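You operate a simulated robot arm through the tools that you are given. There is no shell and no other tool. Be economical: measure what you need, move in short steps, check, and stop when the job is done.

Carry out the task below with a simulated two-armed robot. There is one attempt and no reset: what you move stays moved.

## Task
Take the cap off the green-banded bottle on the top of the white-topped table and lay it down there. Then take the white jug on the top of the test bench and put it away on the end of the high ledge. Then put the orange-banded beaker from the right drainer of the sink bench in the inside of the right sink. Keep to this order. Set down upright: white jug, orange-banded beaker.

The check looks at the end state, three seconds after you hand in, the way a careful person would. Anything else that was tipped, shoved, dropped, spilled or broken makes it a failure. A push-on lid holds only when it is set on centred and level and pressed home; a screw cap is set on level and turned clockwise until tight.

## Robot
Two 7-joint arms with two-finger parallel grippers on one trunk, on a base that drives. Base frame: it is fixed to the floor where the robot stands at the start and does not move with it; the origin is under the middle of the robot, x ahead of it, y to its left, z up; the surface under the hand at the start is at about z = 0.828. Units: m, rad, N and s.
The left shoulder is at the start at [0.03, 0.119, 0.985], the right one opposite. With the tool pointing down near the work surface each hand reaches from about 0.28 to 0.68 m from the robot's upright axis, wherever it stands, measured 20 degrees to its own side. Places, roughly: end of the high ledge (16x80 cm) [-3.52, 1.74, 0.9]; inside of the right sink [-0.1, -2.8, 0.7]; orange-banded beaker [-0.75, -2.75, 1]; white jug [8.25, -2.25, 1]. Payload 3.43 kg a hand.
The tool frame of a hand sits at the grasp point between the pads (the TCP): z along the fingers, y along the line on which they close. The tips reach 0.03 m beyond it. The gripper opens to 0.094 m. The fingers are 0.028 m wide and 0.01 m thick; the gripper's body (0.05 by 0.096 m) begins 0.055 m behind the TCP.
Orientation is that of the tool frame in the base frame, as [roll, pitch, yaw] about the fixed x, y, z axes, in that order (R = Rz(yaw) Ry(pitch) Rx(roll)). With the fingers straight down and closing along the base's y, the tool's x points along the base's -x, its y along +y and its z along -z.

## Interface
- The arms move only by the tool apply_moves. It takes "left_plan", "right_plan" or both (then of equal length, played together; a hand with none holds still); each is one flat list of numbers, 7 for each row, row after row: the shift along the tool's x, y, z in m, then the turn, a rotation vector about the tool's x, y, z in rad, then the finger opening in m, from 0 to 0.094. In form: [tx, ty, tz, ax, ay, az, grip, tx, ty, tz, ax, ay, az, grip, ...]. A call has 1 to 8 rows; each row is the pose to reach, as a shift and turn from the pose commanded when the call began, along the tool's axes at that moment. Rows are played at 5 a second. More than 0.05 m and 0.15 rad between two rows, or a gripper value outside its range, and nothing of the call is played. A pose out of reach is approached as far as the arm can. The call stops where the force on the tool passes 40 N (or 10 N more than at its start, if that is more) or the arm is blocked; 0.2 s more then pass. Each finger travels about 0.072 m/s and halts on what it meets, pressing with about 29 N; the grip force reading is that of the motor and also rises with nothing between the fingers. The clock runs only during rows and for 0.2 s after the last one: add rows that repeat a pose to give the fingers time. It gives the time, the measured TCP pose, the force on the tool (base axes), the opening and the grip force at its end, in the units of the frame above (readings bear some noise), with the torque about the TCP (base axes, N m) and any sound that the robot's microphone picked up.
- Cameras (640 x 400 px; columns grow to the right, rows downward): "scene" is now at [0.0371, -0.0266, 1.6847]; the picture's right is [-0.35, -0.94, 0.00], its down [-0.77, 0.29, -0.58] and it looks along [0.54, -0.20, -0.82] (base axes); focal length 256 px, centre (320, 200). "left" rides on the left gripper at [0.076, -0.014, -0.103] in its tool frame; the picture's right is [0.18, 0.98, 0.00], its down [-0.75, 0.14, -0.64] and it looks along [-0.63, 0.12, 0.77] (tool axes); focal length 243 px, centre (320, 200). "right" rides on the right gripper at [0.076, 0.014, -0.102] in its tool frame; the picture's right is [-0.18, 0.98, 0.00], its down [-0.75, -0.14, -0.64] and it looks along [-0.63, -0.12, 0.77] (tool axes); focal length 243 px, centre (320, 200). There is no depth. A picture from a camera that has moved, and an enlarged one, comes with that camera's place and axes in the base frame and with its lens.
- snapshot(camera): a new picture of that camera. It takes no simulated time.
- lift_body(by): slides the trunk up (or, below 0, down) by that many m; the arms and the scene camera ride with it, the base frame stays. It gives what a move gives, with no picture.
- steer(legs): drives the robot by 1 to 6 legs, each [ahead, turn to the left] in m and rad, along the robot's own axes; the way and the turn of a leg run together, so that a leg with both is an arc; at most 1.5 m and 3.142 rad a leg. The arms and the cameras ride along, it lands a little off, and it stops where it bumps. It gives what a move gives.
- turn_head(pan, tilt): turns the head with the scene camera to pan (to the left, within 2.496 rad either way) and tilt (down, from -0.506 to 1.204), counted from straight ahead of the robot. It gives what a move gives.
- enlarge(camera, box): a new picture of the part [left, top, right, bottom] of that camera's present view, enlarged. It takes no simulated time.
- sign_off(): hands the job in; it is judged then, once.

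Work in short steps. Places have to be worked out from the pictures, the camera data and where the tool is seen: move nearer, look again, correct. Check each grasp and each placing, and mend what went wrong. You have 165 turns and 122 pictures in all, those below and enlarged ones among them. Open the grippers and draw the arms clear of the work before you hand the job in, unless the task says otherwise; then end with one line.

The tools are called after "Emit:" by a JSON object that holds its "fn" and its "kwargs". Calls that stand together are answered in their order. apply_moves: Moves the arms, as the interface text tells. Its arguments: {"type":"object","properties":{"left_plan":{"type":"array"},"right_plan":{"type":"array"}},"required":[]} The other tools are called the same way: lift_body (by) slides the trunk up or down; steer (legs) drives the base; turn_head (pan, tilt) turns the head that bears the scene camera; snapshot (camera) takes a picture; enlarge (camera, box) takes an enlarged picture of a part of a camera's view; sign_off () hands the job in.

At the start:

```text
t: 0.0
left_tool_pos: [0.4995, 0.0144, 1.1847]
left_ee_rot: [-3.141, 0.002, 3.141]
left_wrist_force: [-0.9, -0.1, -0.2]
left_moment: [-0.02, 0.01, -0.03]
left_finger_gap: 0.0942
left_gripper_force: 0.0
right_tool_pos: [0.3465, -0.2537, 1.2485]
right_ee_rot: [-3.141, -0.001, -3.14]
right_wrist_force: [-0.1, 0.0, -0.8]
right_moment: [-0.02, 0.01, 0.0]
right_finger_gap: 0.0938
right_gripper_force: 0.1
trunk travel left (down, up): [-0.25, 0.16]
robot x, y, heading: [-0.0012, -0.0008, 0.003]
head pan, tilt: [-0.36, 0.958]
```

scene: 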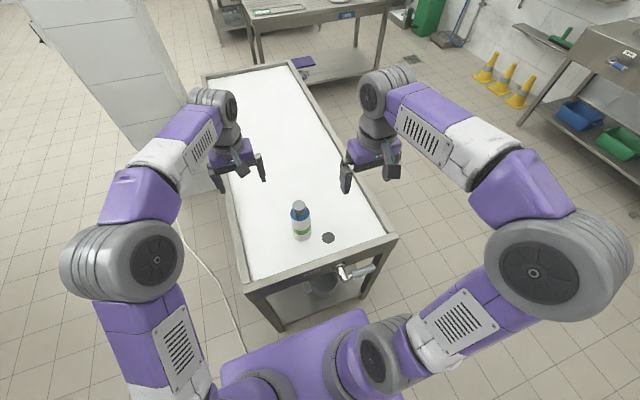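
right: 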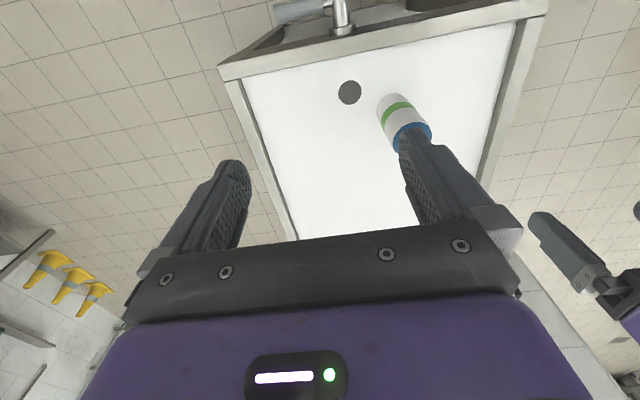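
left: 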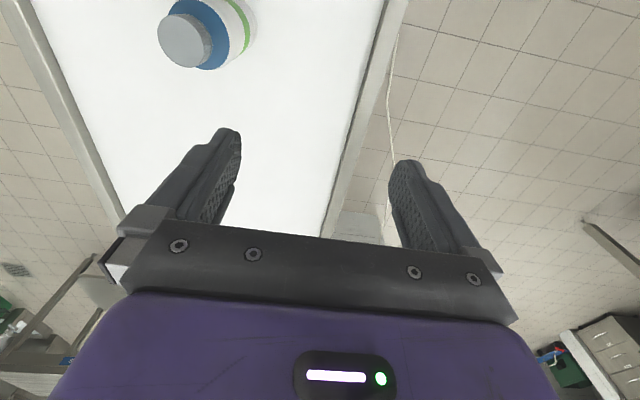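

The bottle looks to stand near (0.47, -0.115). I enlarge the view to see the cap type.

Emit:
{"fn": "enlarge", "kwargs": {"camera": "scene", "box": [260, 180, 360, 260]}}

Emit:
{"fn": "enlarge", "kwargs": {"camera": "left", "box": [130, 0, 290, 100]}}

```text
5.00 times, centred on (310, 220) of scene
camera zoom: at [0.0371, -0.0266, 1.6847], right [-0.35, -0.94, 0.0], down [-0.77, 0.29, -0.58], along [0.54, -0.2, -0.82], focal length 1280 px, centre (370, 100)
```

zoom: 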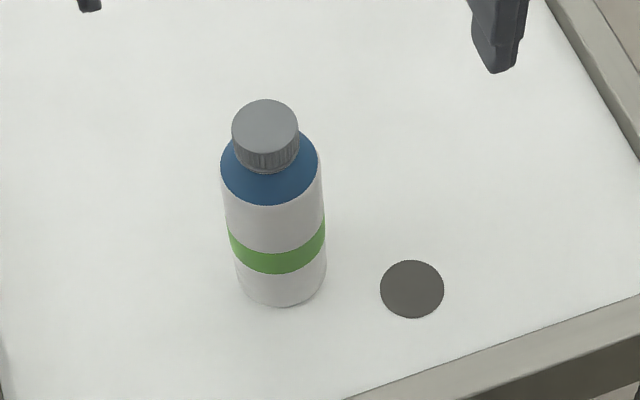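

```text
4.00 times, centred on (210, 50) of left
camera zoom: at [0.4234, 0.0006, 1.2865], right [-0.18, 0.98, 0.0], down [0.75, 0.14, 0.64], along [0.63, 0.12, -0.77], focal length 970 px, centre (760, 800)
```

zoom: 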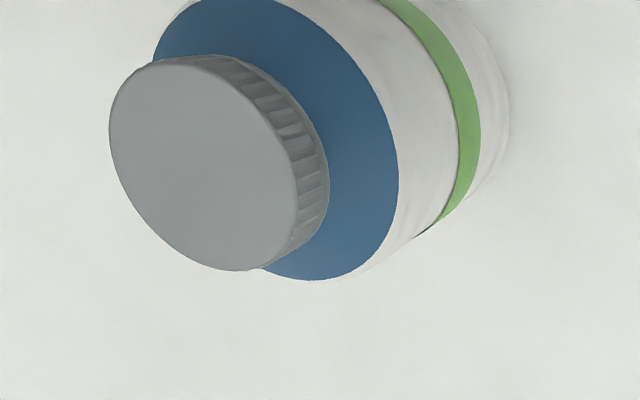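

It is a screw cap, about 41 mm across, with its top at about (0.478, -0.120, 1.02); the body is about 68 mm wide. I plan to hold the body with the left hand, slanted in from the left, and to turn the cap with the right hand. First I draw the left hand back and yaw it.

Emit:
{"fn": "apply_moves", "kwargs": {"left_plan": [0.017, 0.008, 0.003, 0, 0, 0.145, 0.094, 0.033, 0.017, 0.007, 0, 0, 0.291, 0.094, 0.05, 0.025, 0.01, 0, 0, 0.436, 0.094, 0.067, 0.033, 0.013, 0, 0, 0.582, 0.094, 0.083, 0.042, 0.017, 0, 0, 0.727, 0.094, 0.1, 0.05, 0.02, 0, 0, 0.873, 0.094]}}

```text
t: 1.4
left_tool_pos: [0.3998, 0.0663, 1.1652]
left_ee_rot: [3.141, 0.002, 2.266]
left_wrist_force: [-0.8, 0.1, -0.9]
left_moment: [-0.01, 0.01, 0.01]
left_finger_gap: 0.0942
left_gripper_force: 0.1
right_tool_pos: [0.3463, -0.2527, 1.247]
right_ee_rot: [3.14, 0.0, 3.141]
right_wrist_force: [0.4, -0.1, -0.2]
right_moment: [0.0, 0.0, 0.02]
right_finger_gap: 0.0941
right_gripper_force: 0.1
trunk travel left (down, up): [-0.25, 0.16]
robot x, y, heading: [0.0009, -0.0013, 0.003]
head pan, tilt: [-0.36, 0.958]
```

The yaw is right, so I pitch the hand forward next.

Emit:
{"fn": "apply_moves", "kwargs": {"left_plan": [0, 0, 0, 0, -0.142, 0, 0.094, 0, 0, 0, 0, -0.284, 0, 0.094, 0, 0, 0, 0, -0.425, 0, 0.094, 0, 0, 0, 0, -0.567, 0, 0.094, 0, 0, 0, 0, -0.709, 0, 0.094, 0, 0, 0, 0, -0.851, 0, 0.094, 0, 0, 0, 0, -0.992, 0, 0.094, 0, 0, 0, 0, -1.134, 0, 0.094]}}

```text
t: 3.2
left_tool_pos: [0.3994, 0.0648, 1.164]
left_ee_rot: [-3.141, 1.135, 2.271]
left_wrist_force: [0.2, -0.2, 0.1]
left_moment: [-0.01, 0.01, -0.01]
left_finger_gap: 0.0939
left_gripper_force: 0.1
right_tool_pos: [0.3466, -0.2539, 1.2481]
right_ee_rot: [-3.141, 0.0, -3.14]
right_wrist_force: [0.2, -0.5, -0.6]
right_moment: [0.01, -0.02, 0.03]
right_finger_gap: 0.0942
right_gripper_force: 0.0
trunk travel left (down, up): [-0.25, 0.16]
robot x, y, heading: [-0.0, -0.0001, -0.001]
head pan, tilt: [-0.36, 0.958]
```

Orientation is as planned. I move down to the pre-grasp point, about 12 cm short of the bottle along the approach.

Emit:
{"fn": "apply_moves", "kwargs": {"left_plan": [0.027, -0.01, 0.028, 0, 0, 0, 0.094, 0.054, -0.019, 0.056, 0, 0, 0, 0.094, 0.081, -0.029, 0.084, 0, 0, 0, 0.094, 0.108, -0.039, 0.112, 0, 0, 0, 0.094, 0.135, -0.048, 0.14, 0, 0, 0, 0.094, 0.1624, -0.058, 0.1675, 0, 0, 0, 0.094]}}

Emit:
{"fn": "snapshot", "kwargs": {"camera": "left"}}

Emit:
{"fn": "snapshot", "kwargs": {"camera": "scene"}}

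```text
t: 4.6
left_tool_pos: [0.4089, -0.0362, 0.9472]
left_ee_rot: [3.137, 1.137, 2.265]
left_wrist_force: [0.4, -1.0, 0.2]
left_moment: [-0.03, 0.03, 0.02]
left_finger_gap: 0.094
left_gripper_force: 0.1
right_tool_pos: [0.3462, -0.2546, 1.2482]
right_ee_rot: [-3.141, 0.0, 3.141]
right_wrist_force: [1.0, -0.6, 0.2]
right_moment: [0.01, -0.02, -0.01]
right_finger_gap: 0.094
right_gripper_force: 0.0
trunk travel left (down, up): [-0.25, 0.16]
robot x, y, heading: [-0.0017, -0.0013, 0.002]
head pan, tilt: [-0.36, 0.958]
```

```text
116 pictures are left
camera left: at [0.3174, 0.0523, 0.9217], right [0.7, 0.69, -0.17], down [-0.06, 0.29, 0.95], along [0.71, -0.66, 0.25], focal length 243 px, centre (320, 200)
```

left: 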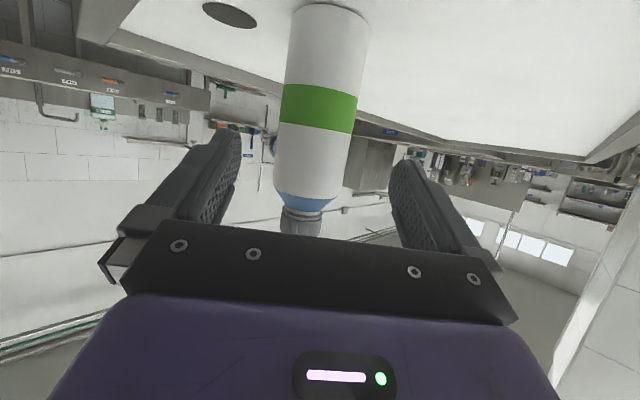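

```text
115 pictures are left
camera scene: at [0.0375, -0.0274, 1.6847], right [-0.35, -0.94, 0.0], down [-0.77, 0.29, -0.58], along [0.54, -0.2, -0.82], focal length 256 px, centre (320, 200)
```

scene: 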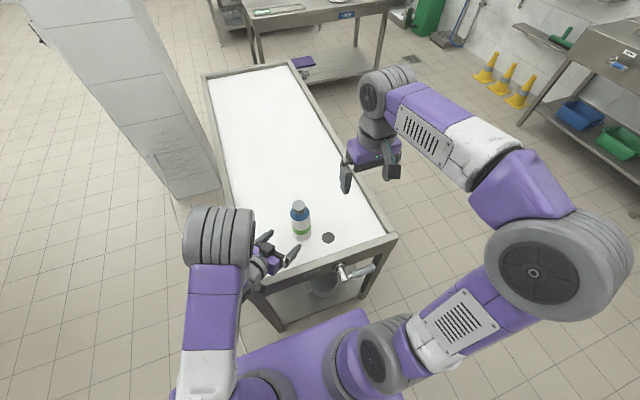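

The bottle is centred between the fingers and lies where I estimated it. I move in 12 cm along the tool's z.

Emit:
{"fn": "apply_moves", "kwargs": {"left_plan": [0, 0, 0.03, 0, 0, 0, 0.094, 0, 0, 0.06, 0, 0, 0, 0.094, 0, 0, 0.09, 0, 0, 0, 0.094, 0, 0, 0.118, 0, 0, 0, 0.094]}}

Emit:
{"fn": "enlarge", "kwargs": {"camera": "scene", "box": [240, 180, 360, 260]}}

Emit:
{"fn": "snapshot", "kwargs": {"camera": "left"}}

```text
t: 5.6
left_tool_pos: [0.4785, -0.1168, 0.8986]
left_ee_rot: [3.141, 1.137, 2.269]
left_wrist_force: [0.3, -0.2, -0.6]
left_moment: [0.01, 0.02, 0.0]
left_finger_gap: 0.0942
left_gripper_force: 0.0
right_tool_pos: [0.3466, -0.2545, 1.2489]
right_ee_rot: [-3.142, 0.001, -3.141]
right_wrist_force: [0.5, -0.7, -0.3]
right_moment: [0.0, 0.03, -0.03]
right_finger_gap: 0.094
right_gripper_force: 0.2
trunk travel left (down, up): [-0.25, 0.16]
robot x, y, heading: [-0.0029, -0.0015, 0.002]
head pan, tilt: [-0.36, 0.958]
```

```text
5.00 times, centred on (300, 220) of scene
camera zoom: at [0.0374, -0.0269, 1.6847], right [-0.35, -0.94, 0.0], down [-0.77, 0.29, -0.58], along [0.54, -0.2, -0.82], focal length 1280 px, centre (420, 100)
```

zoom: 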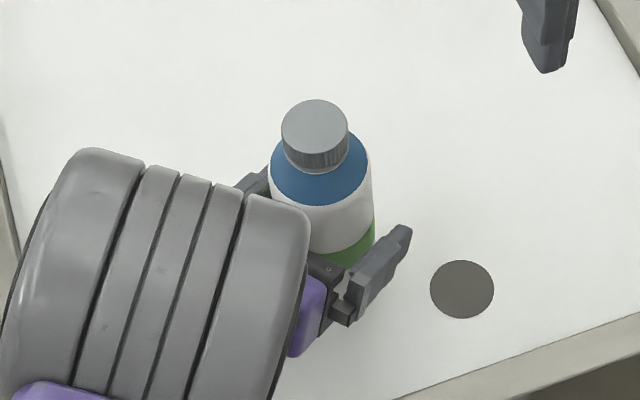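

```text
113 pictures are left
camera left: at [0.3883, -0.0305, 0.8726], right [0.7, 0.69, -0.17], down [-0.06, 0.29, 0.95], along [0.71, -0.66, 0.25], focal length 243 px, centre (320, 200)
```

left: 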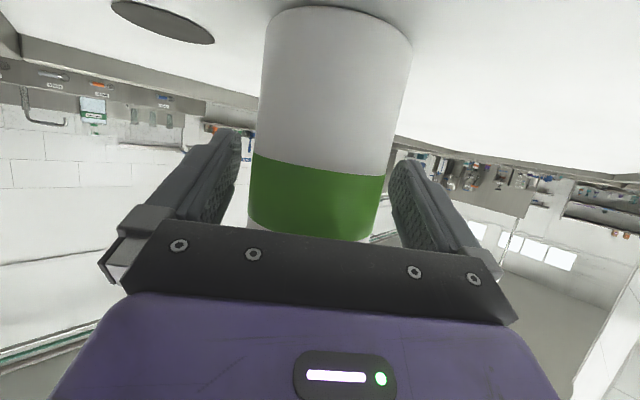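

Well centred. I close the left fingers on the body.

Emit:
{"fn": "apply_moves", "kwargs": {"left_plan": [0, 0, 0, 0, 0, 0, 0.08, 0, 0, 0, 0, 0, 0, 0.068, 0, 0, 0, 0, 0, 0, 0.05, 0, 0, 0, 0, 0, 0, 0.03, 0, 0, 0, 0, 0, 0, 0.03]}}

```text
t: 6.8
left_tool_pos: [0.4793, -0.1168, 0.8989]
left_ee_rot: [-3.141, 1.135, 2.267]
left_wrist_force: [0.4, -1.1, -0.5]
left_moment: [-0.05, -0.07, -0.03]
left_finger_gap: 0.0718
left_gripper_force: 28.8
right_tool_pos: [0.3467, -0.2536, 1.2484]
right_ee_rot: [3.14, 0.0, 3.142]
right_wrist_force: [-0.1, 1.2, -0.1]
right_moment: [0.01, 0.01, 0.01]
right_finger_gap: 0.0941
right_gripper_force: 0.1
trunk travel left (down, up): [-0.25, 0.16]
robot x, y, heading: [-0.0009, 0.006, 0.003]
head pan, tilt: [-0.36, 0.958]
```

The bottle is gripped (gap 72 mm). Now I bring the right hand above the cap, pre-turned clockwise so that it can turn back counter-clockwise.

Emit:
{"fn": "apply_moves", "kwargs": {"right_plan": [-0.022, 0.022, 0.021, 0, 0, 0.14, 0.094, -0.044, 0.045, 0.043, 0, 0, 0.28, 0.094, -0.066, 0.067, 0.064, 0, 0, 0.42, 0.094, -0.088, 0.089, 0.086, 0, 0, 0.56, 0.094, -0.11, 0.112, 0.107, 0, 0, 0.7, 0.08, -0.1324, 0.134, 0.1285, 0, 0, 0.84, 0.07]}}

Emit:
{"fn": "snapshot", "kwargs": {"camera": "right"}}

Emit:
{"fn": "snapshot", "kwargs": {"camera": "scene"}}

```text
t: 8.2
left_tool_pos: [0.4792, -0.1165, 0.8989]
left_ee_rot: [3.141, 1.136, 2.269]
left_wrist_force: [1.1, -0.1, 0.0]
left_moment: [0.09, -0.17, -0.04]
left_finger_gap: 0.0719
left_gripper_force: 28.8
right_tool_pos: [0.4783, -0.1206, 1.1166]
right_ee_rot: [3.141, -0.002, 2.298]
right_wrist_force: [-0.1, -0.1, -0.5]
right_moment: [-0.02, -0.01, 0.0]
right_finger_gap: 0.0703
right_gripper_force: 0.1
trunk travel left (down, up): [-0.25, 0.16]
robot x, y, heading: [0.0018, -0.0001, 0.001]
head pan, tilt: [-0.36, 0.958]
```

```text
112 pictures are left
camera right: at [0.4391, -0.0541, 1.2188], right [0.86, 0.52, 0.0], down [0.4, -0.66, 0.64], along [0.33, -0.55, -0.77], focal length 243 px, centre (320, 200)
```

right: 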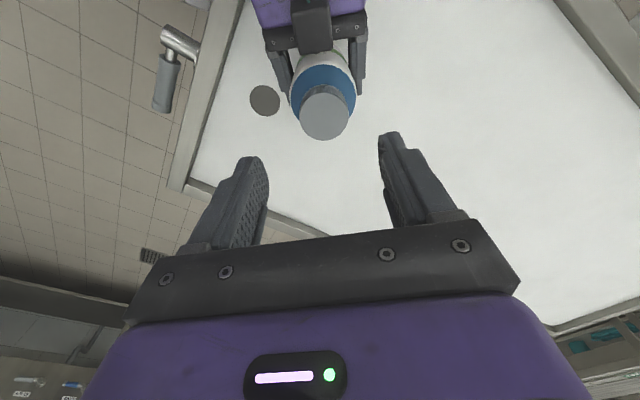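

```text
111 pictures are left
camera scene: at [0.0377, -0.0258, 1.6847], right [-0.35, -0.94, 0.0], down [-0.77, 0.29, -0.58], along [0.54, -0.2, -0.82], focal length 256 px, centre (320, 200)
```

scene: 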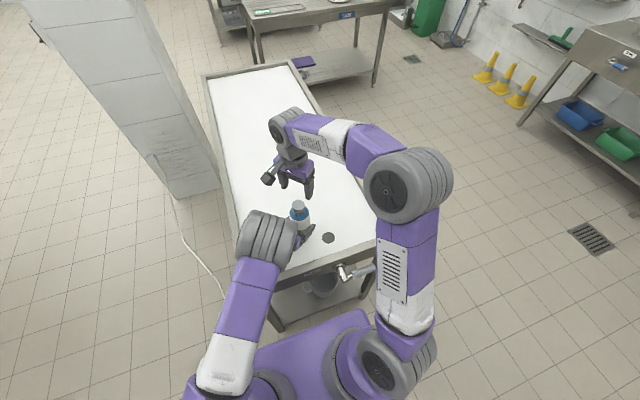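

The cap sits about 4 mm to the right of the grip line. I correct that and descend to 1 cm above the cap, then look.

Emit:
{"fn": "apply_moves", "kwargs": {"right_plan": [0, 0.003, 0.025, 0, 0, 0, 0.07, 0, 0.003, 0.05, 0, 0, 0, 0.07, 0, 0.003, 0.056, 0, 0, 0, 0.07]}}

Emit:
{"fn": "snapshot", "kwargs": {"camera": "right"}}

Emit:
{"fn": "enlarge", "kwargs": {"camera": "scene", "box": [260, 170, 340, 250]}}

```text
t: 9.0
left_tool_pos: [0.479, -0.1175, 0.9]
left_ee_rot: [3.14, 1.135, 2.267]
left_wrist_force: [-0.2, -1.1, 0.0]
left_moment: [0.05, -0.02, 0.02]
left_finger_gap: 0.0719
left_gripper_force: 29.1
right_tool_pos: [0.4825, -0.1165, 1.0632]
right_ee_rot: [3.142, -0.001, 2.301]
right_wrist_force: [-0.6, 0.0, 0.0]
right_moment: [-0.02, -0.01, 0.02]
right_finger_gap: 0.0698
right_gripper_force: 0.0
trunk travel left (down, up): [-0.25, 0.16]
robot x, y, heading: [-0.0008, -0.0009, -0.003]
head pan, tilt: [-0.36, 0.958]
```

```text
110 pictures are left
camera right: at [0.4419, -0.0507, 1.1651], right [0.86, 0.52, 0.0], down [0.4, -0.66, 0.64], along [0.33, -0.55, -0.77], focal length 243 px, centre (320, 200)
```

right: 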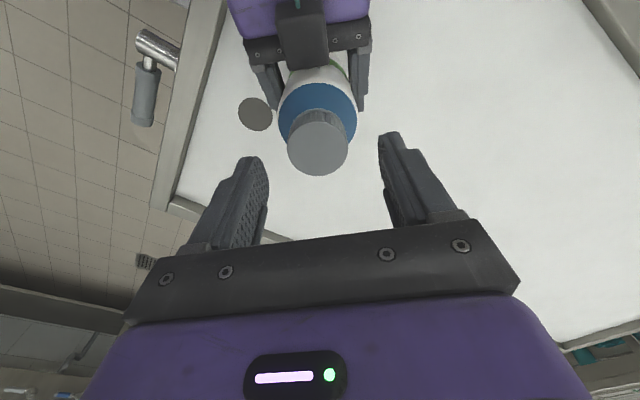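

```text
5.00 times, centred on (300, 210) of scene
camera zoom: at [0.037, -0.0266, 1.6847], right [-0.35, -0.94, 0.0], down [-0.77, 0.29, -0.58], along [0.54, -0.2, -0.82], focal length 1280 px, centre (420, 150)
```

zoom: 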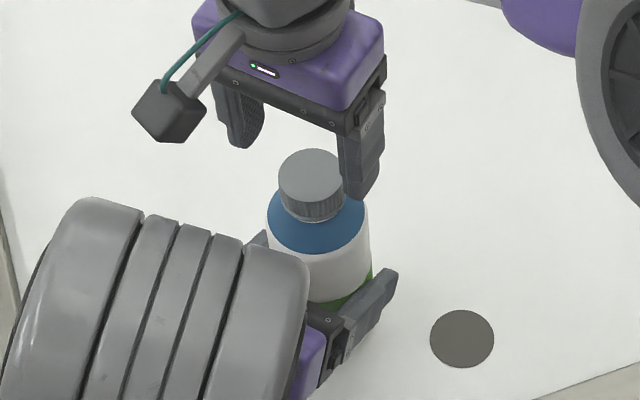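

The cap is now within 2 mm of centre. I go down to TCP z of about 1.024 and close on the cap.

Emit:
{"fn": "apply_moves", "kwargs": {"right_plan": [-0.001, -0.0015, 0.02, 0, 0, 0, 0.07, -0.001, -0.0015, 0.039, 0, 0, 0, 0.07, -0.001, -0.0015, 0.039, 0, 0, 0, 0.05, -0.001, -0.0015, 0.039, 0, 0, 0, 0.04, -0.001, -0.0015, 0.039, 0, 0, 0, 0.02, -0.001, -0.0015, 0.039, 0, 0, 0, 0.02]}}

Emit:
{"fn": "enlarge", "kwargs": {"camera": "scene", "box": [260, 170, 340, 250]}}

```text
t: 10.4
left_tool_pos: [0.4782, -0.1178, 0.8996]
left_ee_rot: [3.14, 1.136, 2.266]
left_wrist_force: [-4.5, -2.2, 0.4]
left_moment: [0.37, -0.54, -0.11]
left_finger_gap: 0.0717
left_gripper_force: 28.9
right_tool_pos: [0.4798, -0.1188, 1.028]
right_ee_rot: [3.14, -0.002, 2.301]
right_wrist_force: [3.7, 2.5, 0.5]
right_moment: [0.03, -0.1, 0.11]
right_finger_gap: 0.0404
right_gripper_force: 29.3
trunk travel left (down, up): [-0.25, 0.16]
robot x, y, heading: [0.0014, 0.0009, 0.001]
head pan, tilt: [-0.36, 0.958]
```

```text
5.00 times, centred on (300, 210) of scene
camera zoom: at [0.0372, -0.0265, 1.6847], right [-0.35, -0.94, 0.0], down [-0.77, 0.29, -0.58], along [0.54, -0.2, -0.82], focal length 1280 px, centre (420, 150)
```

zoom: 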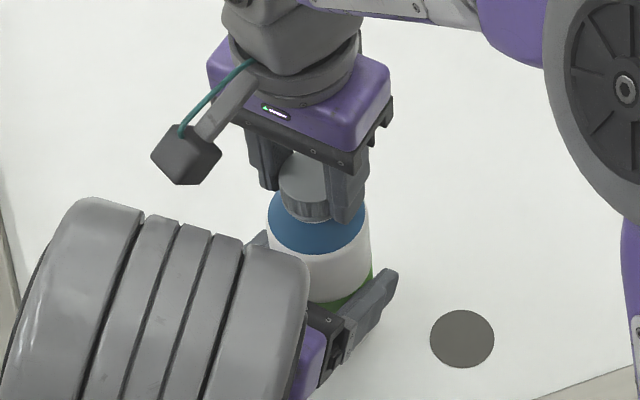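

The cap is held (40 mm). I unscrew counter-clockwise by 1.16 rad.

Emit:
{"fn": "apply_moves", "kwargs": {"right_plan": [0, 0, 0, 0, 0, -0.145, 0.02, 0, 0, 0, 0, 0, -0.29, 0.02, 0, 0, 0, 0, 0, -0.435, 0.02, 0, 0, 0, 0, 0, -0.58, 0.02, 0, 0, 0, 0, 0, -0.725, 0.02, 0, 0, -0.0005, 0, 0, -0.87, 0.02, 0, 0, -0.0005, 0, 0, -1.015, 0.02, 0, 0, -0.0005, 0, 0, -1.16, 0.02]}}

```text
t: 12.2
left_tool_pos: [0.4793, -0.1164, 0.8996]
left_ee_rot: [3.138, 1.134, 2.266]
left_wrist_force: [3.7, -2.2, -2.2]
left_moment: [-0.25, 0.1, -0.03]
left_finger_gap: 0.0716
left_gripper_force: 29.3
right_tool_pos: [0.4798, -0.1195, 1.0265]
right_ee_rot: [3.142, 0.001, -2.819]
right_wrist_force: [-4.2, -1.7, 15.5]
right_moment: [-0.03, 0.1, -0.04]
right_finger_gap: 0.0404
right_gripper_force: 29.3
trunk travel left (down, up): [-0.25, 0.16]
robot x, y, heading: [0.0019, 0.0012, -0.003]
head pan, tilt: [-0.36, 0.958]
```

It turned freely and is pushing up by 15 N, so the cap is rising. I keep turning and let the hand rise with it.

Emit:
{"fn": "apply_moves", "kwargs": {"right_plan": [0, 0, -0.001, 0, 0, -0.14, 0.02, 0, 0, -0.0015, 0, 0, -0.28, 0.02, 0, 0, -0.002, 0, 0, -0.42, 0.02, 0, 0, -0.002, 0, 0, -0.56, 0.02, 0, 0, -0.0022, 0, 0, -0.7, 0.02, 0, 0, -0.0025, 0, 0, -0.84, 0.02, 0, 0, -0.0025, 0, 0, -0.98, 0.02, 0, 0, -0.003, 0, 0, -1.12, 0.02]}}

```text
t: 14.0
left_tool_pos: [0.4796, -0.1169, 0.8984]
left_ee_rot: [3.14, 1.135, 2.267]
left_wrist_force: [-6.7, 11.4, 1.3]
left_moment: [-0.77, -0.49, 0.0]
left_finger_gap: 0.0718
left_gripper_force: 29.1
right_tool_pos: [0.4823, -0.1206, 1.0282]
right_ee_rot: [3.142, -0.001, -1.702]
right_wrist_force: [5.4, -8.8, -3.4]
right_moment: [-0.31, -0.14, -0.01]
right_finger_gap: 0.0403
right_gripper_force: 29.2
trunk travel left (down, up): [-0.25, 0.16]
robot x, y, heading: [0.001, 0.0029, -0.003]
head pan, tilt: [-0.36, 0.958]
```

About 2.3 rad turned so far and forces are modest. I continue another 1.0 rad if the wrist allows.

Emit:
{"fn": "apply_moves", "kwargs": {"right_plan": [0, 0, 0, 0, 0, -0.14, 0.02, 0, 0, 0, 0, 0, -0.28, 0.02, 0, 0, 0, 0, 0, -0.42, 0.02, 0, 0, 0, 0, 0, -0.56, 0.02, 0, 0, -0.0005, 0, 0, -0.7, 0.02, 0, 0, -0.0005, 0, 0, -0.84, 0.02, 0, 0, -0.001, 0, 0, -0.98, 0.02]}}

Emit:
{"fn": "snapshot", "kwargs": {"camera": "scene"}}

```text
t: 15.6
left_tool_pos: [0.4797, -0.118, 0.8987]
left_ee_rot: [3.141, 1.137, 2.269]
left_wrist_force: [-3.2, 9.2, 3.9]
left_moment: [-0.22, -0.09, 0.01]
left_finger_gap: 0.0719
left_gripper_force: 29.1
right_tool_pos: [0.4799, -0.119, 1.0288]
right_ee_rot: [3.14, 0.002, -0.719]
right_wrist_force: [3.7, -5.9, -1.5]
right_moment: [-0.14, -0.06, -0.04]
right_finger_gap: 0.0401
right_gripper_force: 28.5
trunk travel left (down, up): [-0.25, 0.16]
robot x, y, heading: [-0.005, -0.0021, -0.001]
head pan, tilt: [-0.36, 0.958]
```

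```text
107 pictures are left
camera scene: at [0.0366, -0.0262, 1.6847], right [-0.35, -0.94, 0.0], down [-0.77, 0.29, -0.58], along [0.54, -0.2, -0.82], focal length 256 px, centre (320, 200)
```

scene: 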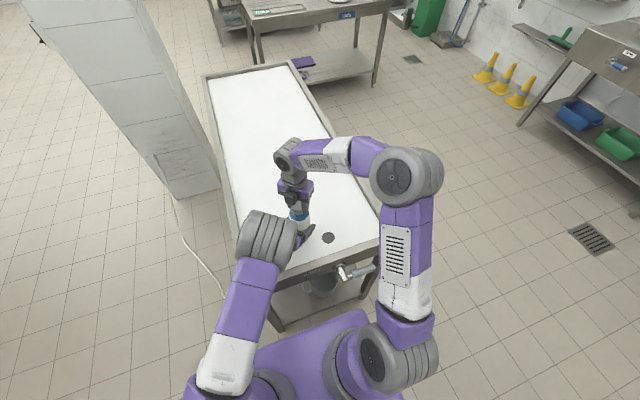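

Turned 3.26 rad in all. I test with a small lift of 5 mm whether the cap is free.

Emit:
{"fn": "apply_moves", "kwargs": {"right_plan": [0, 0, -0.0015, 0, 0, 0, 0.02, 0, 0, -0.003, 0, 0, 0, 0.02]}}

```text
t: 16.2
left_tool_pos: [0.48, -0.1184, 0.8995]
left_ee_rot: [3.141, 1.137, 2.268]
left_wrist_force: [-0.8, 3.6, 3.3]
left_moment: [-0.26, 0.06, 0.0]
left_finger_gap: 0.0713
left_gripper_force: 29.4
right_tool_pos: [0.4812, -0.1185, 1.033]
right_ee_rot: [3.142, 0.002, -0.719]
right_wrist_force: [0.0, -2.9, -1.6]
right_moment: [-0.04, 0.0, -0.01]
right_finger_gap: 0.0403
right_gripper_force: 29.2
trunk travel left (down, up): [-0.25, 0.16]
robot x, y, heading: [-0.0055, -0.0036, 0.003]
head pan, tilt: [-0.36, 0.958]
```

The force stays small while it rises, so the cap seems free. I lift further.

Emit:
{"fn": "apply_moves", "kwargs": {"right_plan": [0, 0, -0.004, 0, 0, 0, 0.02, 0, 0, -0.01, 0, 0, 0, 0.02, 0, 0, -0.025, 0, 0, 0, 0.02, 0, 0, -0.05, 0, 0, 0, 0.02]}}

Emit:
{"fn": "enlarge", "kwargs": {"camera": "scene", "box": [240, 130, 360, 250]}}

Emit:
{"fn": "snapshot", "kwargs": {"camera": "right"}}

```text
t: 17.2
left_tool_pos: [0.479, -0.1167, 0.9]
left_ee_rot: [-3.141, 1.138, 2.266]
left_wrist_force: [-0.1, -0.5, 3.3]
left_moment: [0.15, 0.14, 0.03]
left_finger_gap: 0.0717
left_gripper_force: 28.9
right_tool_pos: [0.4802, -0.1209, 1.086]
right_ee_rot: [3.141, 0.002, -0.72]
right_wrist_force: [0.0, 0.2, -0.3]
right_moment: [0.03, 0.02, -0.01]
right_finger_gap: 0.0401
right_gripper_force: 28.8
trunk travel left (down, up): [-0.25, 0.16]
robot x, y, heading: [0.0024, 0.0012, -0.002]
head pan, tilt: [-0.36, 0.958]
```

```text
3.33 times, centred on (300, 190) of scene
camera zoom: at [0.0367, -0.0267, 1.6847], right [-0.35, -0.94, 0.0], down [-0.77, 0.29, -0.58], along [0.54, -0.2, -0.82], focal length 854 px, centre (387, 233)
```

zoom: 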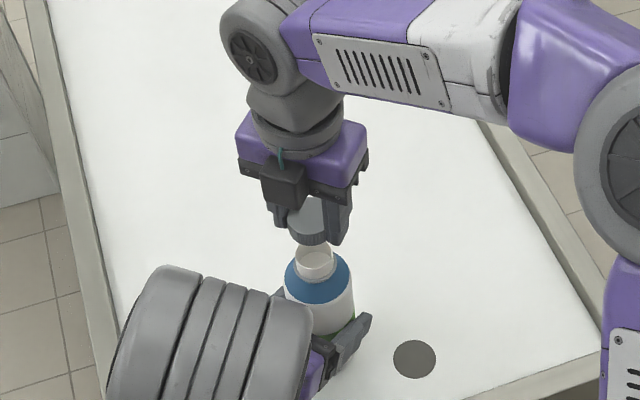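

```text
105 pictures are left
camera right: at [0.5274, -0.1815, 1.1865], right [-0.79, -0.62, 0.0], down [-0.47, 0.6, 0.64], along [-0.4, 0.51, -0.77], focal length 243 px, centre (320, 200)
```

right: 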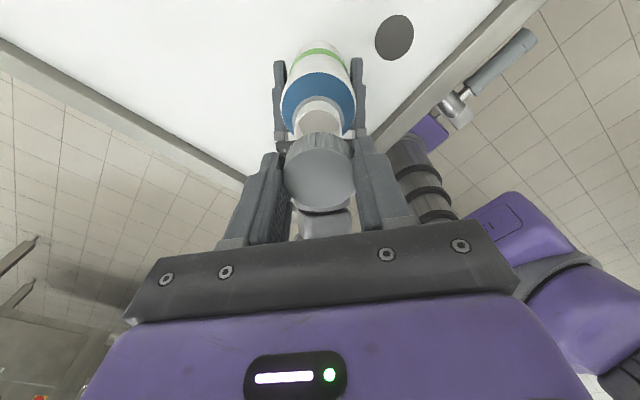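

The cap is off and in the right hand. I carry it 13 cm farther onto the table and lower it to just above the surface.

Emit:
{"fn": "apply_moves", "kwargs": {"right_plan": [0.039, -0.021, 0, 0, 0, 0, 0.02, 0.078, -0.042, 0, 0, 0, 0, 0.02, 0.1175, -0.063, 0, 0, 0, 0, 0.02, 0.1175, -0.063, 0.045, 0, 0, 0, 0.02, 0.1175, -0.063, 0.09, 0, 0, 0, 0.02, 0.1175, -0.063, 0.135, 0, 0, 0, 0.02, 0.1175, -0.063, 0.18, 0, 0, 0, 0.02, 0.1175, -0.063, 0.21, 0, 0, 0, 0.02]}}

Emit:
{"fn": "enlarge", "kwargs": {"camera": "scene", "box": [240, 130, 360, 250]}}

```text
t: 19.0
left_tool_pos: [0.4785, -0.1171, 0.8997]
left_ee_rot: [3.141, 1.137, 2.266]
left_wrist_force: [1.9, -1.2, 2.8]
left_moment: [0.12, 0.03, -0.01]
left_finger_gap: 0.0716
left_gripper_force: 29.1
right_tool_pos: [0.6096, -0.1522, 0.8721]
right_ee_rot: [-3.141, -0.001, -0.723]
right_wrist_force: [-0.7, -0.3, -0.5]
right_moment: [-0.03, 0.0, -0.02]
right_finger_gap: 0.0401
right_gripper_force: 28.7
trunk travel left (down, up): [-0.25, 0.16]
robot x, y, heading: [-0.002, -0.0002, -0.003]
head pan, tilt: [-0.36, 0.958]
```

```text
3.33 times, centred on (300, 190) of scene
camera zoom: at [0.0371, -0.0265, 1.6847], right [-0.35, -0.94, 0.0], down [-0.77, 0.29, -0.58], along [0.54, -0.2, -0.82], focal length 854 px, centre (387, 233)
```

zoom: 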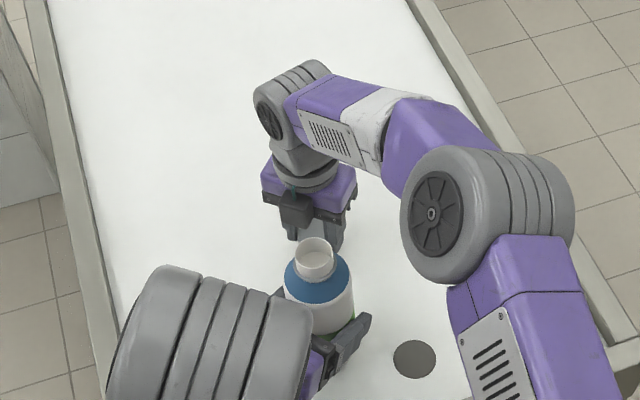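

Now I lower in 2–3 mm steps, watching for contact.

Emit:
{"fn": "apply_moves", "kwargs": {"right_plan": [0, 0, 0.003, 0, 0, 0, 0.02, 0, 0, 0.006, 0, 0, 0, 0.02, 0, 0, 0.008, 0, 0, 0, 0.02]}}

```text
t: 19.8
left_tool_pos: [0.4794, -0.1161, 0.8988]
left_ee_rot: [3.14, 1.135, 2.268]
left_wrist_force: [0.9, -0.3, 3.2]
left_moment: [0.15, 0.02, -0.03]
left_finger_gap: 0.0717
left_gripper_force: 29.0
right_tool_pos: [0.611, -0.1505, 0.866]
right_ee_rot: [3.141, 0.001, -0.723]
right_wrist_force: [0.8, 1.1, 0.1]
right_moment: [0.0, 0.0, -0.01]
right_finger_gap: 0.0398
right_gripper_force: 29.6
trunk travel left (down, up): [-0.25, 0.16]
robot x, y, heading: [0.0006, 0.0016, 0.002]
head pan, tilt: [-0.36, 0.958]
```

No contact yet, so I go on down.

Emit:
{"fn": "apply_moves", "kwargs": {"right_plan": [0, 0, 0.002, 0, 0, 0, 0.02, 0, 0, 0.004, 0, 0, 0, 0.02]}}

```text
t: 20.4
left_tool_pos: [0.4794, -0.1175, 0.8992]
left_ee_rot: [3.14, 1.136, 2.266]
left_wrist_force: [3.2, -0.7, 3.1]
left_moment: [0.17, 0.0, -0.05]
left_finger_gap: 0.0716
left_gripper_force: 29.4
right_tool_pos: [0.6102, -0.1494, 0.8606]
right_ee_rot: [3.142, 0.0, -0.721]
right_wrist_force: [-0.6, 0.5, 0.5]
right_moment: [0.02, 0.02, 0.01]
right_finger_gap: 0.0399
right_gripper_force: 29.2
trunk travel left (down, up): [-0.25, 0.16]
robot x, y, heading: [-0.0035, -0.0011, 0.002]
head pan, tilt: [-0.36, 0.958]
```

The tips are nearly at the table. I go down another 2 mm at most.

Emit:
{"fn": "apply_moves", "kwargs": {"right_plan": [0, 0, 0.001, 0, 0, 0, 0.02, 0, 0, 0.002, 0, 0, 0, 0.02]}}

Emit:
{"fn": "snapshot", "kwargs": {"camera": "right"}}

```text
t: 21.0
left_tool_pos: [0.4795, -0.1175, 0.8989]
left_ee_rot: [3.14, 1.136, 2.268]
left_wrist_force: [1.9, -0.5, 3.3]
left_moment: [0.13, -0.03, -0.03]
left_finger_gap: 0.0717
left_gripper_force: 29.0
right_tool_pos: [0.6093, -0.1484, 0.8585]
right_ee_rot: [-3.14, 0.001, -0.719]
right_wrist_force: [-0.8, 0.0, -0.2]
right_moment: [0.0, -0.01, 0.0]
right_finger_gap: 0.0401
right_gripper_force: 29.1
trunk travel left (down, up): [-0.25, 0.16]
robot x, y, heading: [-0.0012, 0.0028, 0.001]
head pan, tilt: [-0.36, 0.958]
```

```text
103 pictures are left
camera right: at [0.6579, -0.2109, 0.9602], right [-0.79, -0.62, 0.0], down [-0.47, 0.6, 0.64], along [-0.4, 0.51, -0.77], focal length 243 px, centre (320, 200)
```

right: 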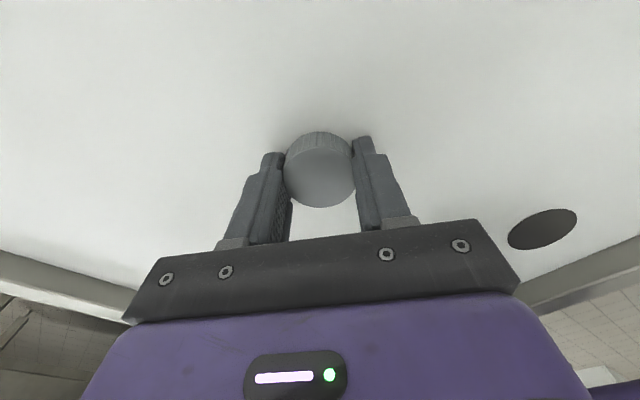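

Very close now. I lower another 3 mm in 1 mm steps; the force limit protects.

Emit:
{"fn": "apply_moves", "kwargs": {"right_plan": [0, 0, 0.001, 0, 0, 0, 0.02, 0, 0, 0.002, 0, 0, 0, 0.02, 0, 0, 0.003, 0, 0, 0, 0.02]}}

```text
t: 21.8
left_tool_pos: [0.4774, -0.1163, 0.8996]
left_ee_rot: [3.139, 1.135, 2.269]
left_wrist_force: [0.9, -0.2, -0.3]
left_moment: [0.05, -0.02, -0.05]
left_finger_gap: 0.0718
left_gripper_force: 28.7
right_tool_pos: [0.6096, -0.15, 0.8578]
right_ee_rot: [-3.141, -0.001, -0.723]
right_wrist_force: [-5.3, -1.6, 13.8]
right_moment: [-0.14, 0.54, -0.08]
right_finger_gap: 0.0399
right_gripper_force: 28.6
trunk travel left (down, up): [-0.25, 0.16]
robot x, y, heading: [0.0012, -0.0015, 0.005]
head pan, tilt: [-0.36, 0.958]
```

Contact (14 N). I ease off 1.5 mm, open the right fingers moderately and rise.

Emit:
{"fn": "apply_moves", "kwargs": {"right_plan": [0, 0, -0.0015, 0, 0, 0, 0.02, 0, 0, -0.0015, 0, 0, 0, 0.045, 0, 0, -0.0015, 0, 0, 0, 0.07, 0, 0, -0.0015, 0, 0, 0, 0.08, 0, 0, -0.04, 0, 0, 0, 0.08, 0, 0, -0.09, 0, 0, 0, 0.08, 0, 0, -0.14, 0, 0, 0, 0.08]}}

Emit:
{"fn": "snapshot", "kwargs": {"camera": "right"}}

```text
t: 23.4
left_tool_pos: [0.4786, -0.1167, 0.8989]
left_ee_rot: [3.139, 1.134, 2.268]
left_wrist_force: [-2.2, 1.7, 3.0]
left_moment: [0.25, 0.29, 0.01]
left_finger_gap: 0.0717
left_gripper_force: 28.8
right_tool_pos: [0.6116, -0.1489, 0.9941]
right_ee_rot: [3.14, 0.0, -0.721]
right_wrist_force: [0.6, -0.2, 0.7]
right_moment: [-0.02, 0.01, -0.02]
right_finger_gap: 0.0799
right_gripper_force: 0.1
trunk travel left (down, up): [-0.25, 0.16]
robot x, y, heading: [-0.0033, -0.0014, -0.003]
head pan, tilt: [-0.36, 0.958]
```

```text
102 pictures are left
camera right: at [0.6592, -0.2107, 1.0955], right [-0.79, -0.62, 0.0], down [-0.47, 0.6, 0.64], along [-0.4, 0.51, -0.77], focal length 243 px, centre (320, 200)
```

right: 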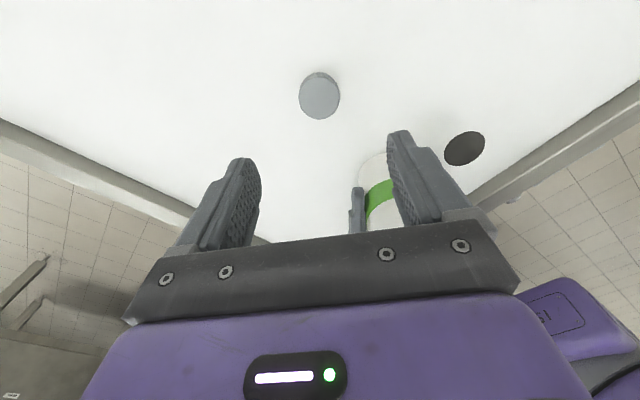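

The cap lies flat on the table. Now I open the left hand and withdraw it along its approach while the right hand rises.

Emit:
{"fn": "apply_moves", "kwargs": {"left_plan": [0, 0, 0, 0, 0, 0, 0.074, 0, 0, 0, 0, 0, 0, 0.085, 0, 0, 0, 0, 0, 0, 0.094, 0, 0, 0, 0, 0, 0, 0.094, 0, 0, -0.03, 0, 0, 0, 0.094, 0, 0, -0.06, 0, 0, 0, 0.094, 0, 0, -0.09, 0, 0, 0, 0.094, 0, 0, -0.125, 0, 0, 0, 0.094], "right_plan": [0, 0, -0.05, 0, 0, 0.14, 0.08, 0, 0, -0.1, 0, 0, 0.28, 0.08, 0, 0, -0.15, 0, 0, 0.42, 0.08, 0, 0, -0.2, 0, 0, 0.56, 0.08, 0, 0, -0.23, 0, 0, 0.7, 0.08, 0, 0, -0.24, 0, 0, 0.84, 0.08, 0, 0, -0.25, 0, 0, 0.98, 0.08, 0, 0, -0.25, 0, 0, 1.12, 0.08]}}

Emit:
{"fn": "snapshot", "kwargs": {"camera": "scene"}}

```text
t: 25.2
left_tool_pos: [0.406, -0.0298, 0.9494]
left_ee_rot: [3.141, 1.135, 2.267]
left_wrist_force: [-0.2, -0.5, 0.6]
left_moment: [0.02, 0.02, 0.02]
left_finger_gap: 0.0936
left_gripper_force: 0.1
right_tool_pos: [0.5704, -0.1397, 1.2273]
right_ee_rot: [3.14, 0.001, -1.845]
right_wrist_force: [-0.2, 0.0, 0.0]
right_moment: [-0.01, -0.03, 0.0]
right_finger_gap: 0.0801
right_gripper_force: 0.1
right hand out of reach, approached as far as the arm can: row 4, 5, 6, 7, 8
trunk travel left (down, up): [-0.25, 0.16]
robot x, y, heading: [-0.001, -0.0009, -0.005]
head pan, tilt: [-0.36, 0.958]
```

```text
101 pictures are left
camera scene: at [0.0355, -0.0263, 1.6848], right [-0.35, -0.94, 0.0], down [-0.76, 0.29, -0.58], along [0.54, -0.2, -0.82], focal length 256 px, centre (320, 200)
```

scene: 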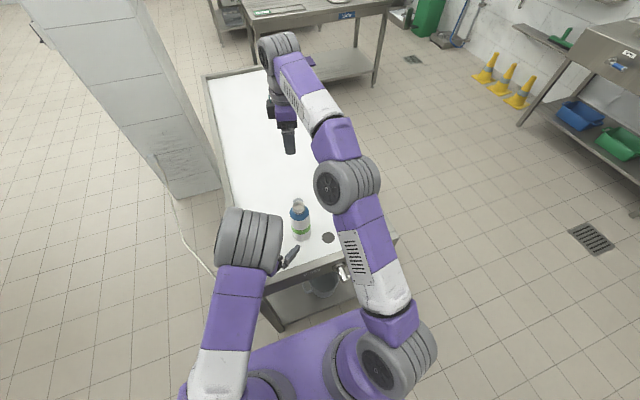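

The bottle stands upright without its cap. I tuck both arms back in for driving.

Emit:
{"fn": "apply_moves", "kwargs": {"left_plan": [-0.02, 0.007, -0.021, 0, 0, 0, 0.094, -0.041, 0.015, -0.042, 0, 0, 0, 0.094, -0.061, 0.022, -0.063, 0, 0, 0, 0.094, -0.081, 0.029, -0.084, 0, 0, 0, 0.094, -0.102, 0.036, -0.105, 0, 0, 0, 0.094, -0.122, 0.044, -0.126, 0, 0, 0, 0.094, -0.142, 0.051, -0.147, 0, 0, 0, 0.094, -0.1624, 0.058, -0.1675, 0, 0, 0, 0.094], "right_plan": [0.021, 0.0265, 0, 0, 0, 0.145, 0.08, 0.042, 0.053, 0, 0, 0, 0.29, 0.08, 0.063, 0.08, 0, 0, 0, 0.435, 0.08, 0.084, 0.106, 0, 0, 0, 0.58, 0.08, 0.105, 0.1325, 0, 0, 0, 0.725, 0.08, 0.126, 0.159, 0, 0, 0, 0.87, 0.08, 0.147, 0.186, 0, 0, 0, 1.015, 0.08, 0.1686, 0.2124, 0, 0, 0, 1.16, 0.08]}}

Emit:
{"fn": "apply_moves", "kwargs": {"left_plan": [0, 0, 0, 0, 0.142, 0, 0.094, 0, 0, 0, 0, 0.284, 0, 0.094, 0, 0, 0, 0, 0.425, 0, 0.094, 0, 0, 0, 0, 0.567, 0, 0.094, 0, 0, 0, 0, 0.709, 0, 0.094, 0, 0, 0, 0, 0.851, 0, 0.094, 0, 0, 0, 0, 0.992, 0, 0.094, 0, 0, 0, 0, 1.134, 0, 0.094]}}

Emit:
{"fn": "turn_head", "kwargs": {"pan": -0.3, "tilt": 0.35}}

Emit:
{"fn": "snapshot", "kwargs": {"camera": "scene"}}

```text
t: 27.0
left_tool_pos: [0.3954, 0.071, 1.1664]
left_ee_rot: [3.137, 1.136, 2.268]
left_wrist_force: [-0.6, 0.0, -0.1]
left_moment: [0.0, 0.0, 0.0]
left_finger_gap: 0.0942
left_gripper_force: 0.0
right_tool_pos: [0.317, -0.2429, 1.2248]
right_ee_rot: [-3.141, 0.002, -3.004]
right_wrist_force: [-0.7, 0.4, 0.7]
right_moment: [-0.04, 0.01, -0.02]
right_finger_gap: 0.08
right_gripper_force: 0.0
trunk travel left (down, up): [-0.25, 0.16]
robot x, y, heading: [0.002, -0.0005, 0.003]
head pan, tilt: [-0.36, 0.958]
```

```text
t: 28.8
left_tool_pos: [0.3961, 0.0679, 1.167]
left_ee_rot: [3.14, 0.0, 2.268]
left_wrist_force: [-0.1, 0.2, 0.5]
left_moment: [-0.01, -0.01, -0.01]
left_finger_gap: 0.0937
left_gripper_force: 0.1
right_tool_pos: [0.3196, -0.2438, 1.2259]
right_ee_rot: [-3.141, 0.001, -3.002]
right_wrist_force: [-0.7, -0.2, -0.7]
right_moment: [0.0, 0.03, 0.04]
right_finger_gap: 0.0802
right_gripper_force: 0.2
trunk travel left (down, up): [-0.25, 0.16]
robot x, y, heading: [-0.0048, 0.0034, -0.004]
head pan, tilt: [-0.36, 0.958]
```

```text
t: 29.8
left_tool_pos: [0.395, 0.0692, 1.1675]
left_ee_rot: [-3.141, 0.001, 2.27]
left_wrist_force: [-0.4, 0.4, 0.7]
left_moment: [0.0, 0.01, 0.02]
left_finger_gap: 0.0938
left_gripper_force: 0.1
right_tool_pos: [0.3192, -0.2418, 1.2252]
right_ee_rot: [-3.139, 0.001, -3.001]
right_wrist_force: [-0.1, 0.8, -0.8]
right_moment: [-0.02, 0.0, -0.03]
right_finger_gap: 0.08
right_gripper_force: 0.0
trunk travel left (down, up): [-0.25, 0.16]
robot x, y, heading: [0.0045, -0.002, -0.001]
head pan, tilt: [-0.3, 0.351]
```

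```text
100 pictures are left
camera scene: at [0.0585, -0.0287, 1.7364], right [-0.3, -0.96, 0.0], down [-0.33, 0.1, -0.94], along [0.9, -0.28, -0.34], focal length 256 px, centre (320, 200)
```

scene: 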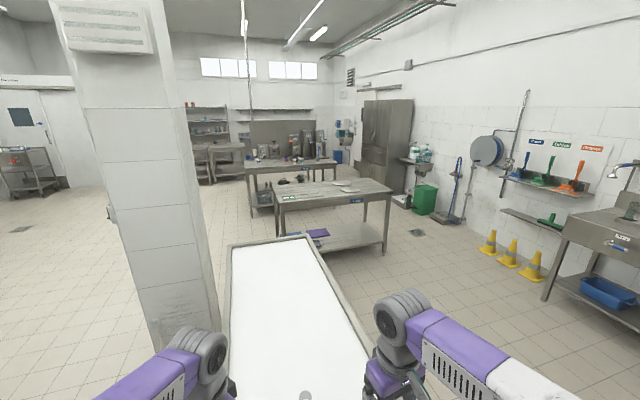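

The jug's place (8.25, -2.25) projects near pixel (310, 131). I zoom in there to plan the way.

Emit:
{"fn": "enlarge", "kwargs": {"camera": "scene", "box": [180, 90, 460, 265]}}

Emit:
{"fn": "enlarge", "kwargs": {"camera": "scene", "box": [260, 110, 360, 170]}}

Emit:
{"fn": "turn_head", "kwargs": {"pan": -1.5, "tilt": 0.5}}

Emit:
{"fn": "snapshot", "kwargs": {"camera": "scene"}}

Emit:
{"fn": "turn_head", "kwargs": {"pan": 1.0, "tilt": 0.5}}

Emit:
{"fn": "snapshot", "kwargs": {"camera": "scene"}}

Emit:
{"fn": "turn_head", "kwargs": {"pan": 2.45, "tilt": 0.4}}

Emit:
{"fn": "snapshot", "kwargs": {"camera": "scene"}}

```text
2.29 times, centred on (320, 178) of scene
camera zoom: at [0.0585, -0.0287, 1.7364], right [-0.3, -0.96, 0.0], down [-0.33, 0.1, -0.94], along [0.9, -0.28, -0.34], focal length 585 px, centre (320, 251)
```

zoom: 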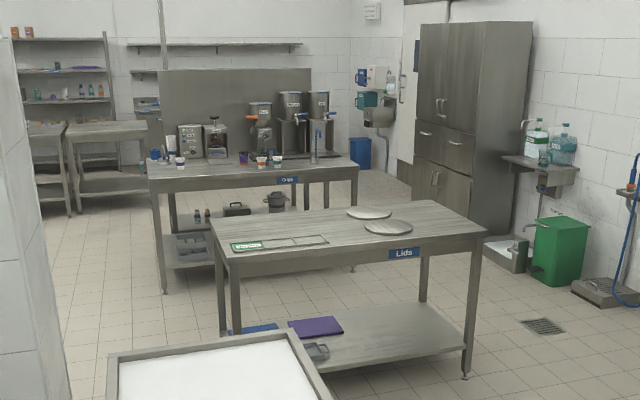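

```text
6.40 times, centred on (310, 140) of scene
camera zoom: at [0.0585, -0.0287, 1.7364], right [-0.3, -0.96, 0.0], down [-0.33, 0.1, -0.94], along [0.9, -0.28, -0.34], focal length 1639 px, centre (384, 584)
```

zoom: 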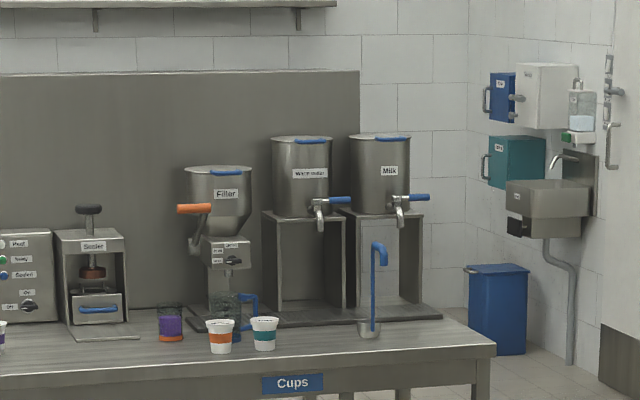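

```text
t: 31.2
left_tool_pos: [0.3966, 0.068, 1.1677]
left_ee_rot: [-3.141, 0.002, 2.27]
left_wrist_force: [1.4, -0.2, 0.9]
left_moment: [0.01, 0.01, 0.01]
left_finger_gap: 0.0938
left_gripper_force: 0.1
right_tool_pos: [0.3182, -0.2433, 1.224]
right_ee_rot: [3.141, 0.0, -3.003]
right_wrist_force: [-0.1, 0.4, -1.0]
right_moment: [-0.04, -0.01, -0.02]
right_finger_gap: 0.0799
right_gripper_force: 0.0
trunk travel left (down, up): [-0.25, 0.16]
robot x, y, heading: [-0.0021, 0.0008, -0.003]
head pan, tilt: [-1.499, 0.499]
```

```text
97 pictures are left
camera scene: at [-0.0239, -0.0918, 1.7228], right [-1.0, -0.07, 0.0], down [-0.03, 0.48, -0.88], along [0.06, -0.88, -0.48], focal length 256 px, centre (320, 200)
```

scene: 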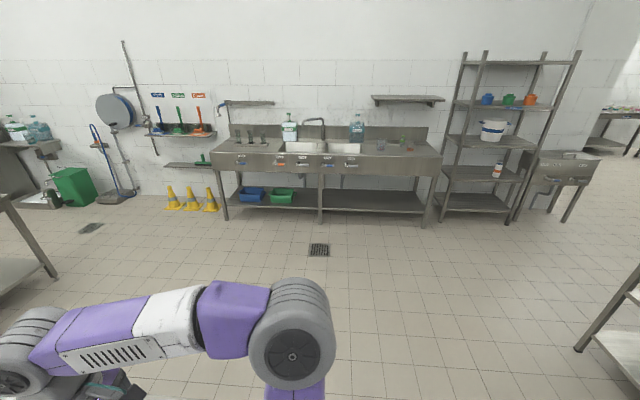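

```text
t: 33.5
left_tool_pos: [0.3969, 0.0672, 1.1675]
left_ee_rot: [-3.142, 0.003, 2.269]
left_wrist_force: [0.8, 0.2, 0.1]
left_moment: [0.02, 0.0, 0.0]
left_finger_gap: 0.094
left_gripper_force: 0.0
right_tool_pos: [0.3199, -0.2431, 1.2249]
right_ee_rot: [-3.141, 0.0, -3.002]
right_wrist_force: [-0.3, 0.2, -0.3]
right_moment: [0.0, -0.03, 0.02]
right_finger_gap: 0.08
right_gripper_force: 0.1
trunk travel left (down, up): [-0.25, 0.16]
robot x, y, heading: [0.0001, -0.0019, 0.001]
head pan, tilt: [1.0, 0.499]
```

```text
96 pictures are left
camera scene: at [0.0187, 0.0754, 1.7228], right [0.84, -0.54, 0.0], down [-0.26, -0.4, -0.88], along [0.47, 0.74, -0.48], focal length 256 px, centre (320, 200)
```

scene: 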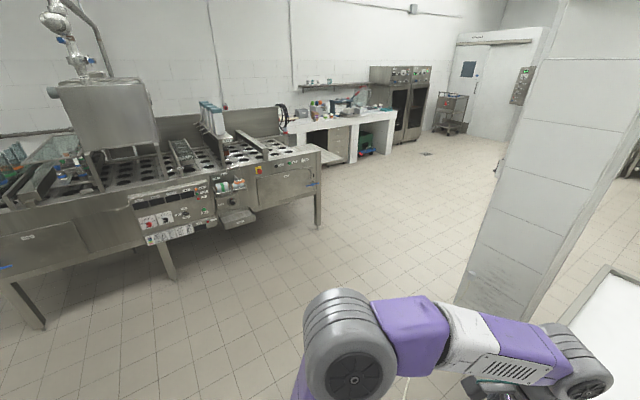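

```text
t: 35.0
left_tool_pos: [0.3961, 0.0675, 1.1681]
left_ee_rot: [-3.141, 0.002, 2.268]
left_wrist_force: [0.5, 0.4, -0.4]
left_moment: [0.02, -0.04, 0.02]
left_finger_gap: 0.0941
left_gripper_force: 0.0
right_tool_pos: [0.319, -0.2434, 1.2253]
right_ee_rot: [-3.14, 0.0, -3.003]
right_wrist_force: [0.5, 0.1, -1.0]
right_moment: [-0.01, 0.03, 0.03]
right_finger_gap: 0.0801
right_gripper_force: 0.0
trunk travel left (down, up): [-0.25, 0.16]
robot x, y, heading: [0.0004, 0.0006, 0.001]
head pan, tilt: [2.45, 0.4]
```

```text
95 pictures are left
camera scene: at [-0.1018, 0.058, 1.7319], right [0.64, 0.77, 0.0], down [0.3, -0.25, -0.92], along [-0.71, 0.59, -0.39], focal length 256 px, centre (320, 200)
```

scene: 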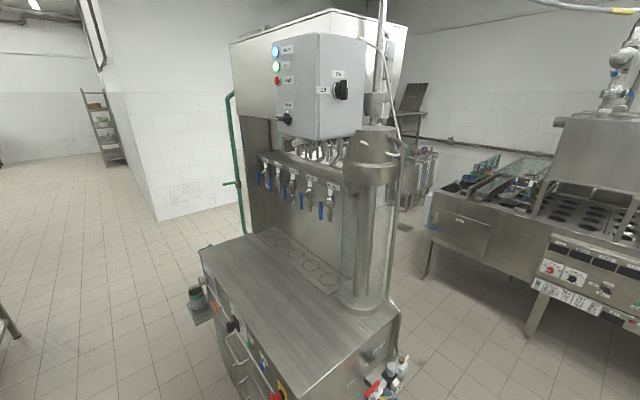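

The room is mapped roughly: the lane to the test bench runs along y of about -2.1. I raise the trunk for clearance, turn right in place and drive off parallel to the table's end.

Emit:
{"fn": "lift_body", "kwargs": {"by": 0.1}}

Emit:
{"fn": "steer", "kwargs": {"legs": [[0, -1.7], [1.2, 0]]}}

Emit:
{"fn": "turn_head", "kwargs": {"pan": 0.8, "tilt": 0.5}}

Emit:
{"fn": "snapshot", "kwargs": {"camera": "scene"}}

```text
t: 36.4
left_tool_pos: [0.396, 0.0693, 1.267]
left_ee_rot: [-3.141, 0.002, 2.269]
left_wrist_force: [-0.1, 0.2, -0.1]
left_moment: [0.0, -0.03, -0.02]
left_finger_gap: 0.0943
left_gripper_force: 0.0
right_tool_pos: [0.3186, -0.2431, 1.3244]
right_ee_rot: [3.14, 0.001, -3.002]
right_wrist_force: [-0.3, -0.3, 0.6]
right_moment: [0.01, 0.0, 0.0]
right_finger_gap: 0.0797
right_gripper_force: 0.0
trunk travel left (down, up): [-0.35, 0.06]
robot x, y, heading: [0.0011, -0.0003, 0.004]
head pan, tilt: [2.45, 0.4]
```

```text
t: 38.1
left_tool_pos: [0.3972, -0.0495, 1.268]
left_ee_rot: [3.139, 0.0, 1.986]
left_wrist_force: [-0.9, -0.8, 0.5]
left_moment: [0.04, -0.04, 0.04]
left_finger_gap: 0.0939
left_gripper_force: 0.1
right_tool_pos: [0.235, -0.3284, 1.3252]
right_ee_rot: [3.138, 0.0, 3.001]
right_wrist_force: [0.7, 0.0, -0.2]
right_moment: [0.06, -0.03, -0.01]
right_finger_gap: 0.0801
right_gripper_force: 0.0
trunk travel left (down, up): [-0.35, 0.06]
robot x, y, heading: [-0.0013, -0.0065, -0.281]
head pan, tilt: [2.45, 0.4]
stopped in leg 1: the robot was blocked; the commanded pose is now the measured one
```

```text
t: 39.8
left_tool_pos: [0.398, -0.0471, 1.2676]
left_ee_rot: [3.141, 0.0, 1.989]
left_wrist_force: [0.1, 0.2, -0.7]
left_moment: [-0.01, 0.02, -0.04]
left_finger_gap: 0.0938
left_gripper_force: 0.1
right_tool_pos: [0.2372, -0.3255, 1.324]
right_ee_rot: [-3.141, 0.002, 3.0]
right_wrist_force: [0.3, 0.2, -0.3]
right_moment: [0.01, 0.01, 0.02]
right_finger_gap: 0.0797
right_gripper_force: 0.1
trunk travel left (down, up): [-0.35, 0.06]
robot x, y, heading: [-0.0004, -0.0026, -0.279]
head pan, tilt: [0.799, 0.499]
```

```text
94 pictures are left
camera scene: at [0.0476, 0.0484, 1.8228], right [0.5, -0.87, 0.0], down [-0.42, -0.24, -0.88], along [0.76, 0.44, -0.48], focal length 256 px, centre (320, 200)
```

scene: 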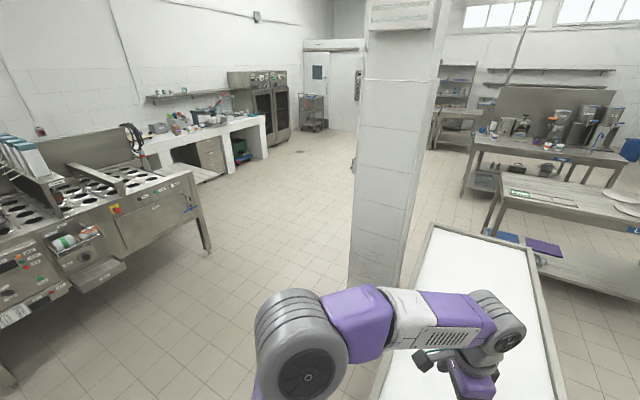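

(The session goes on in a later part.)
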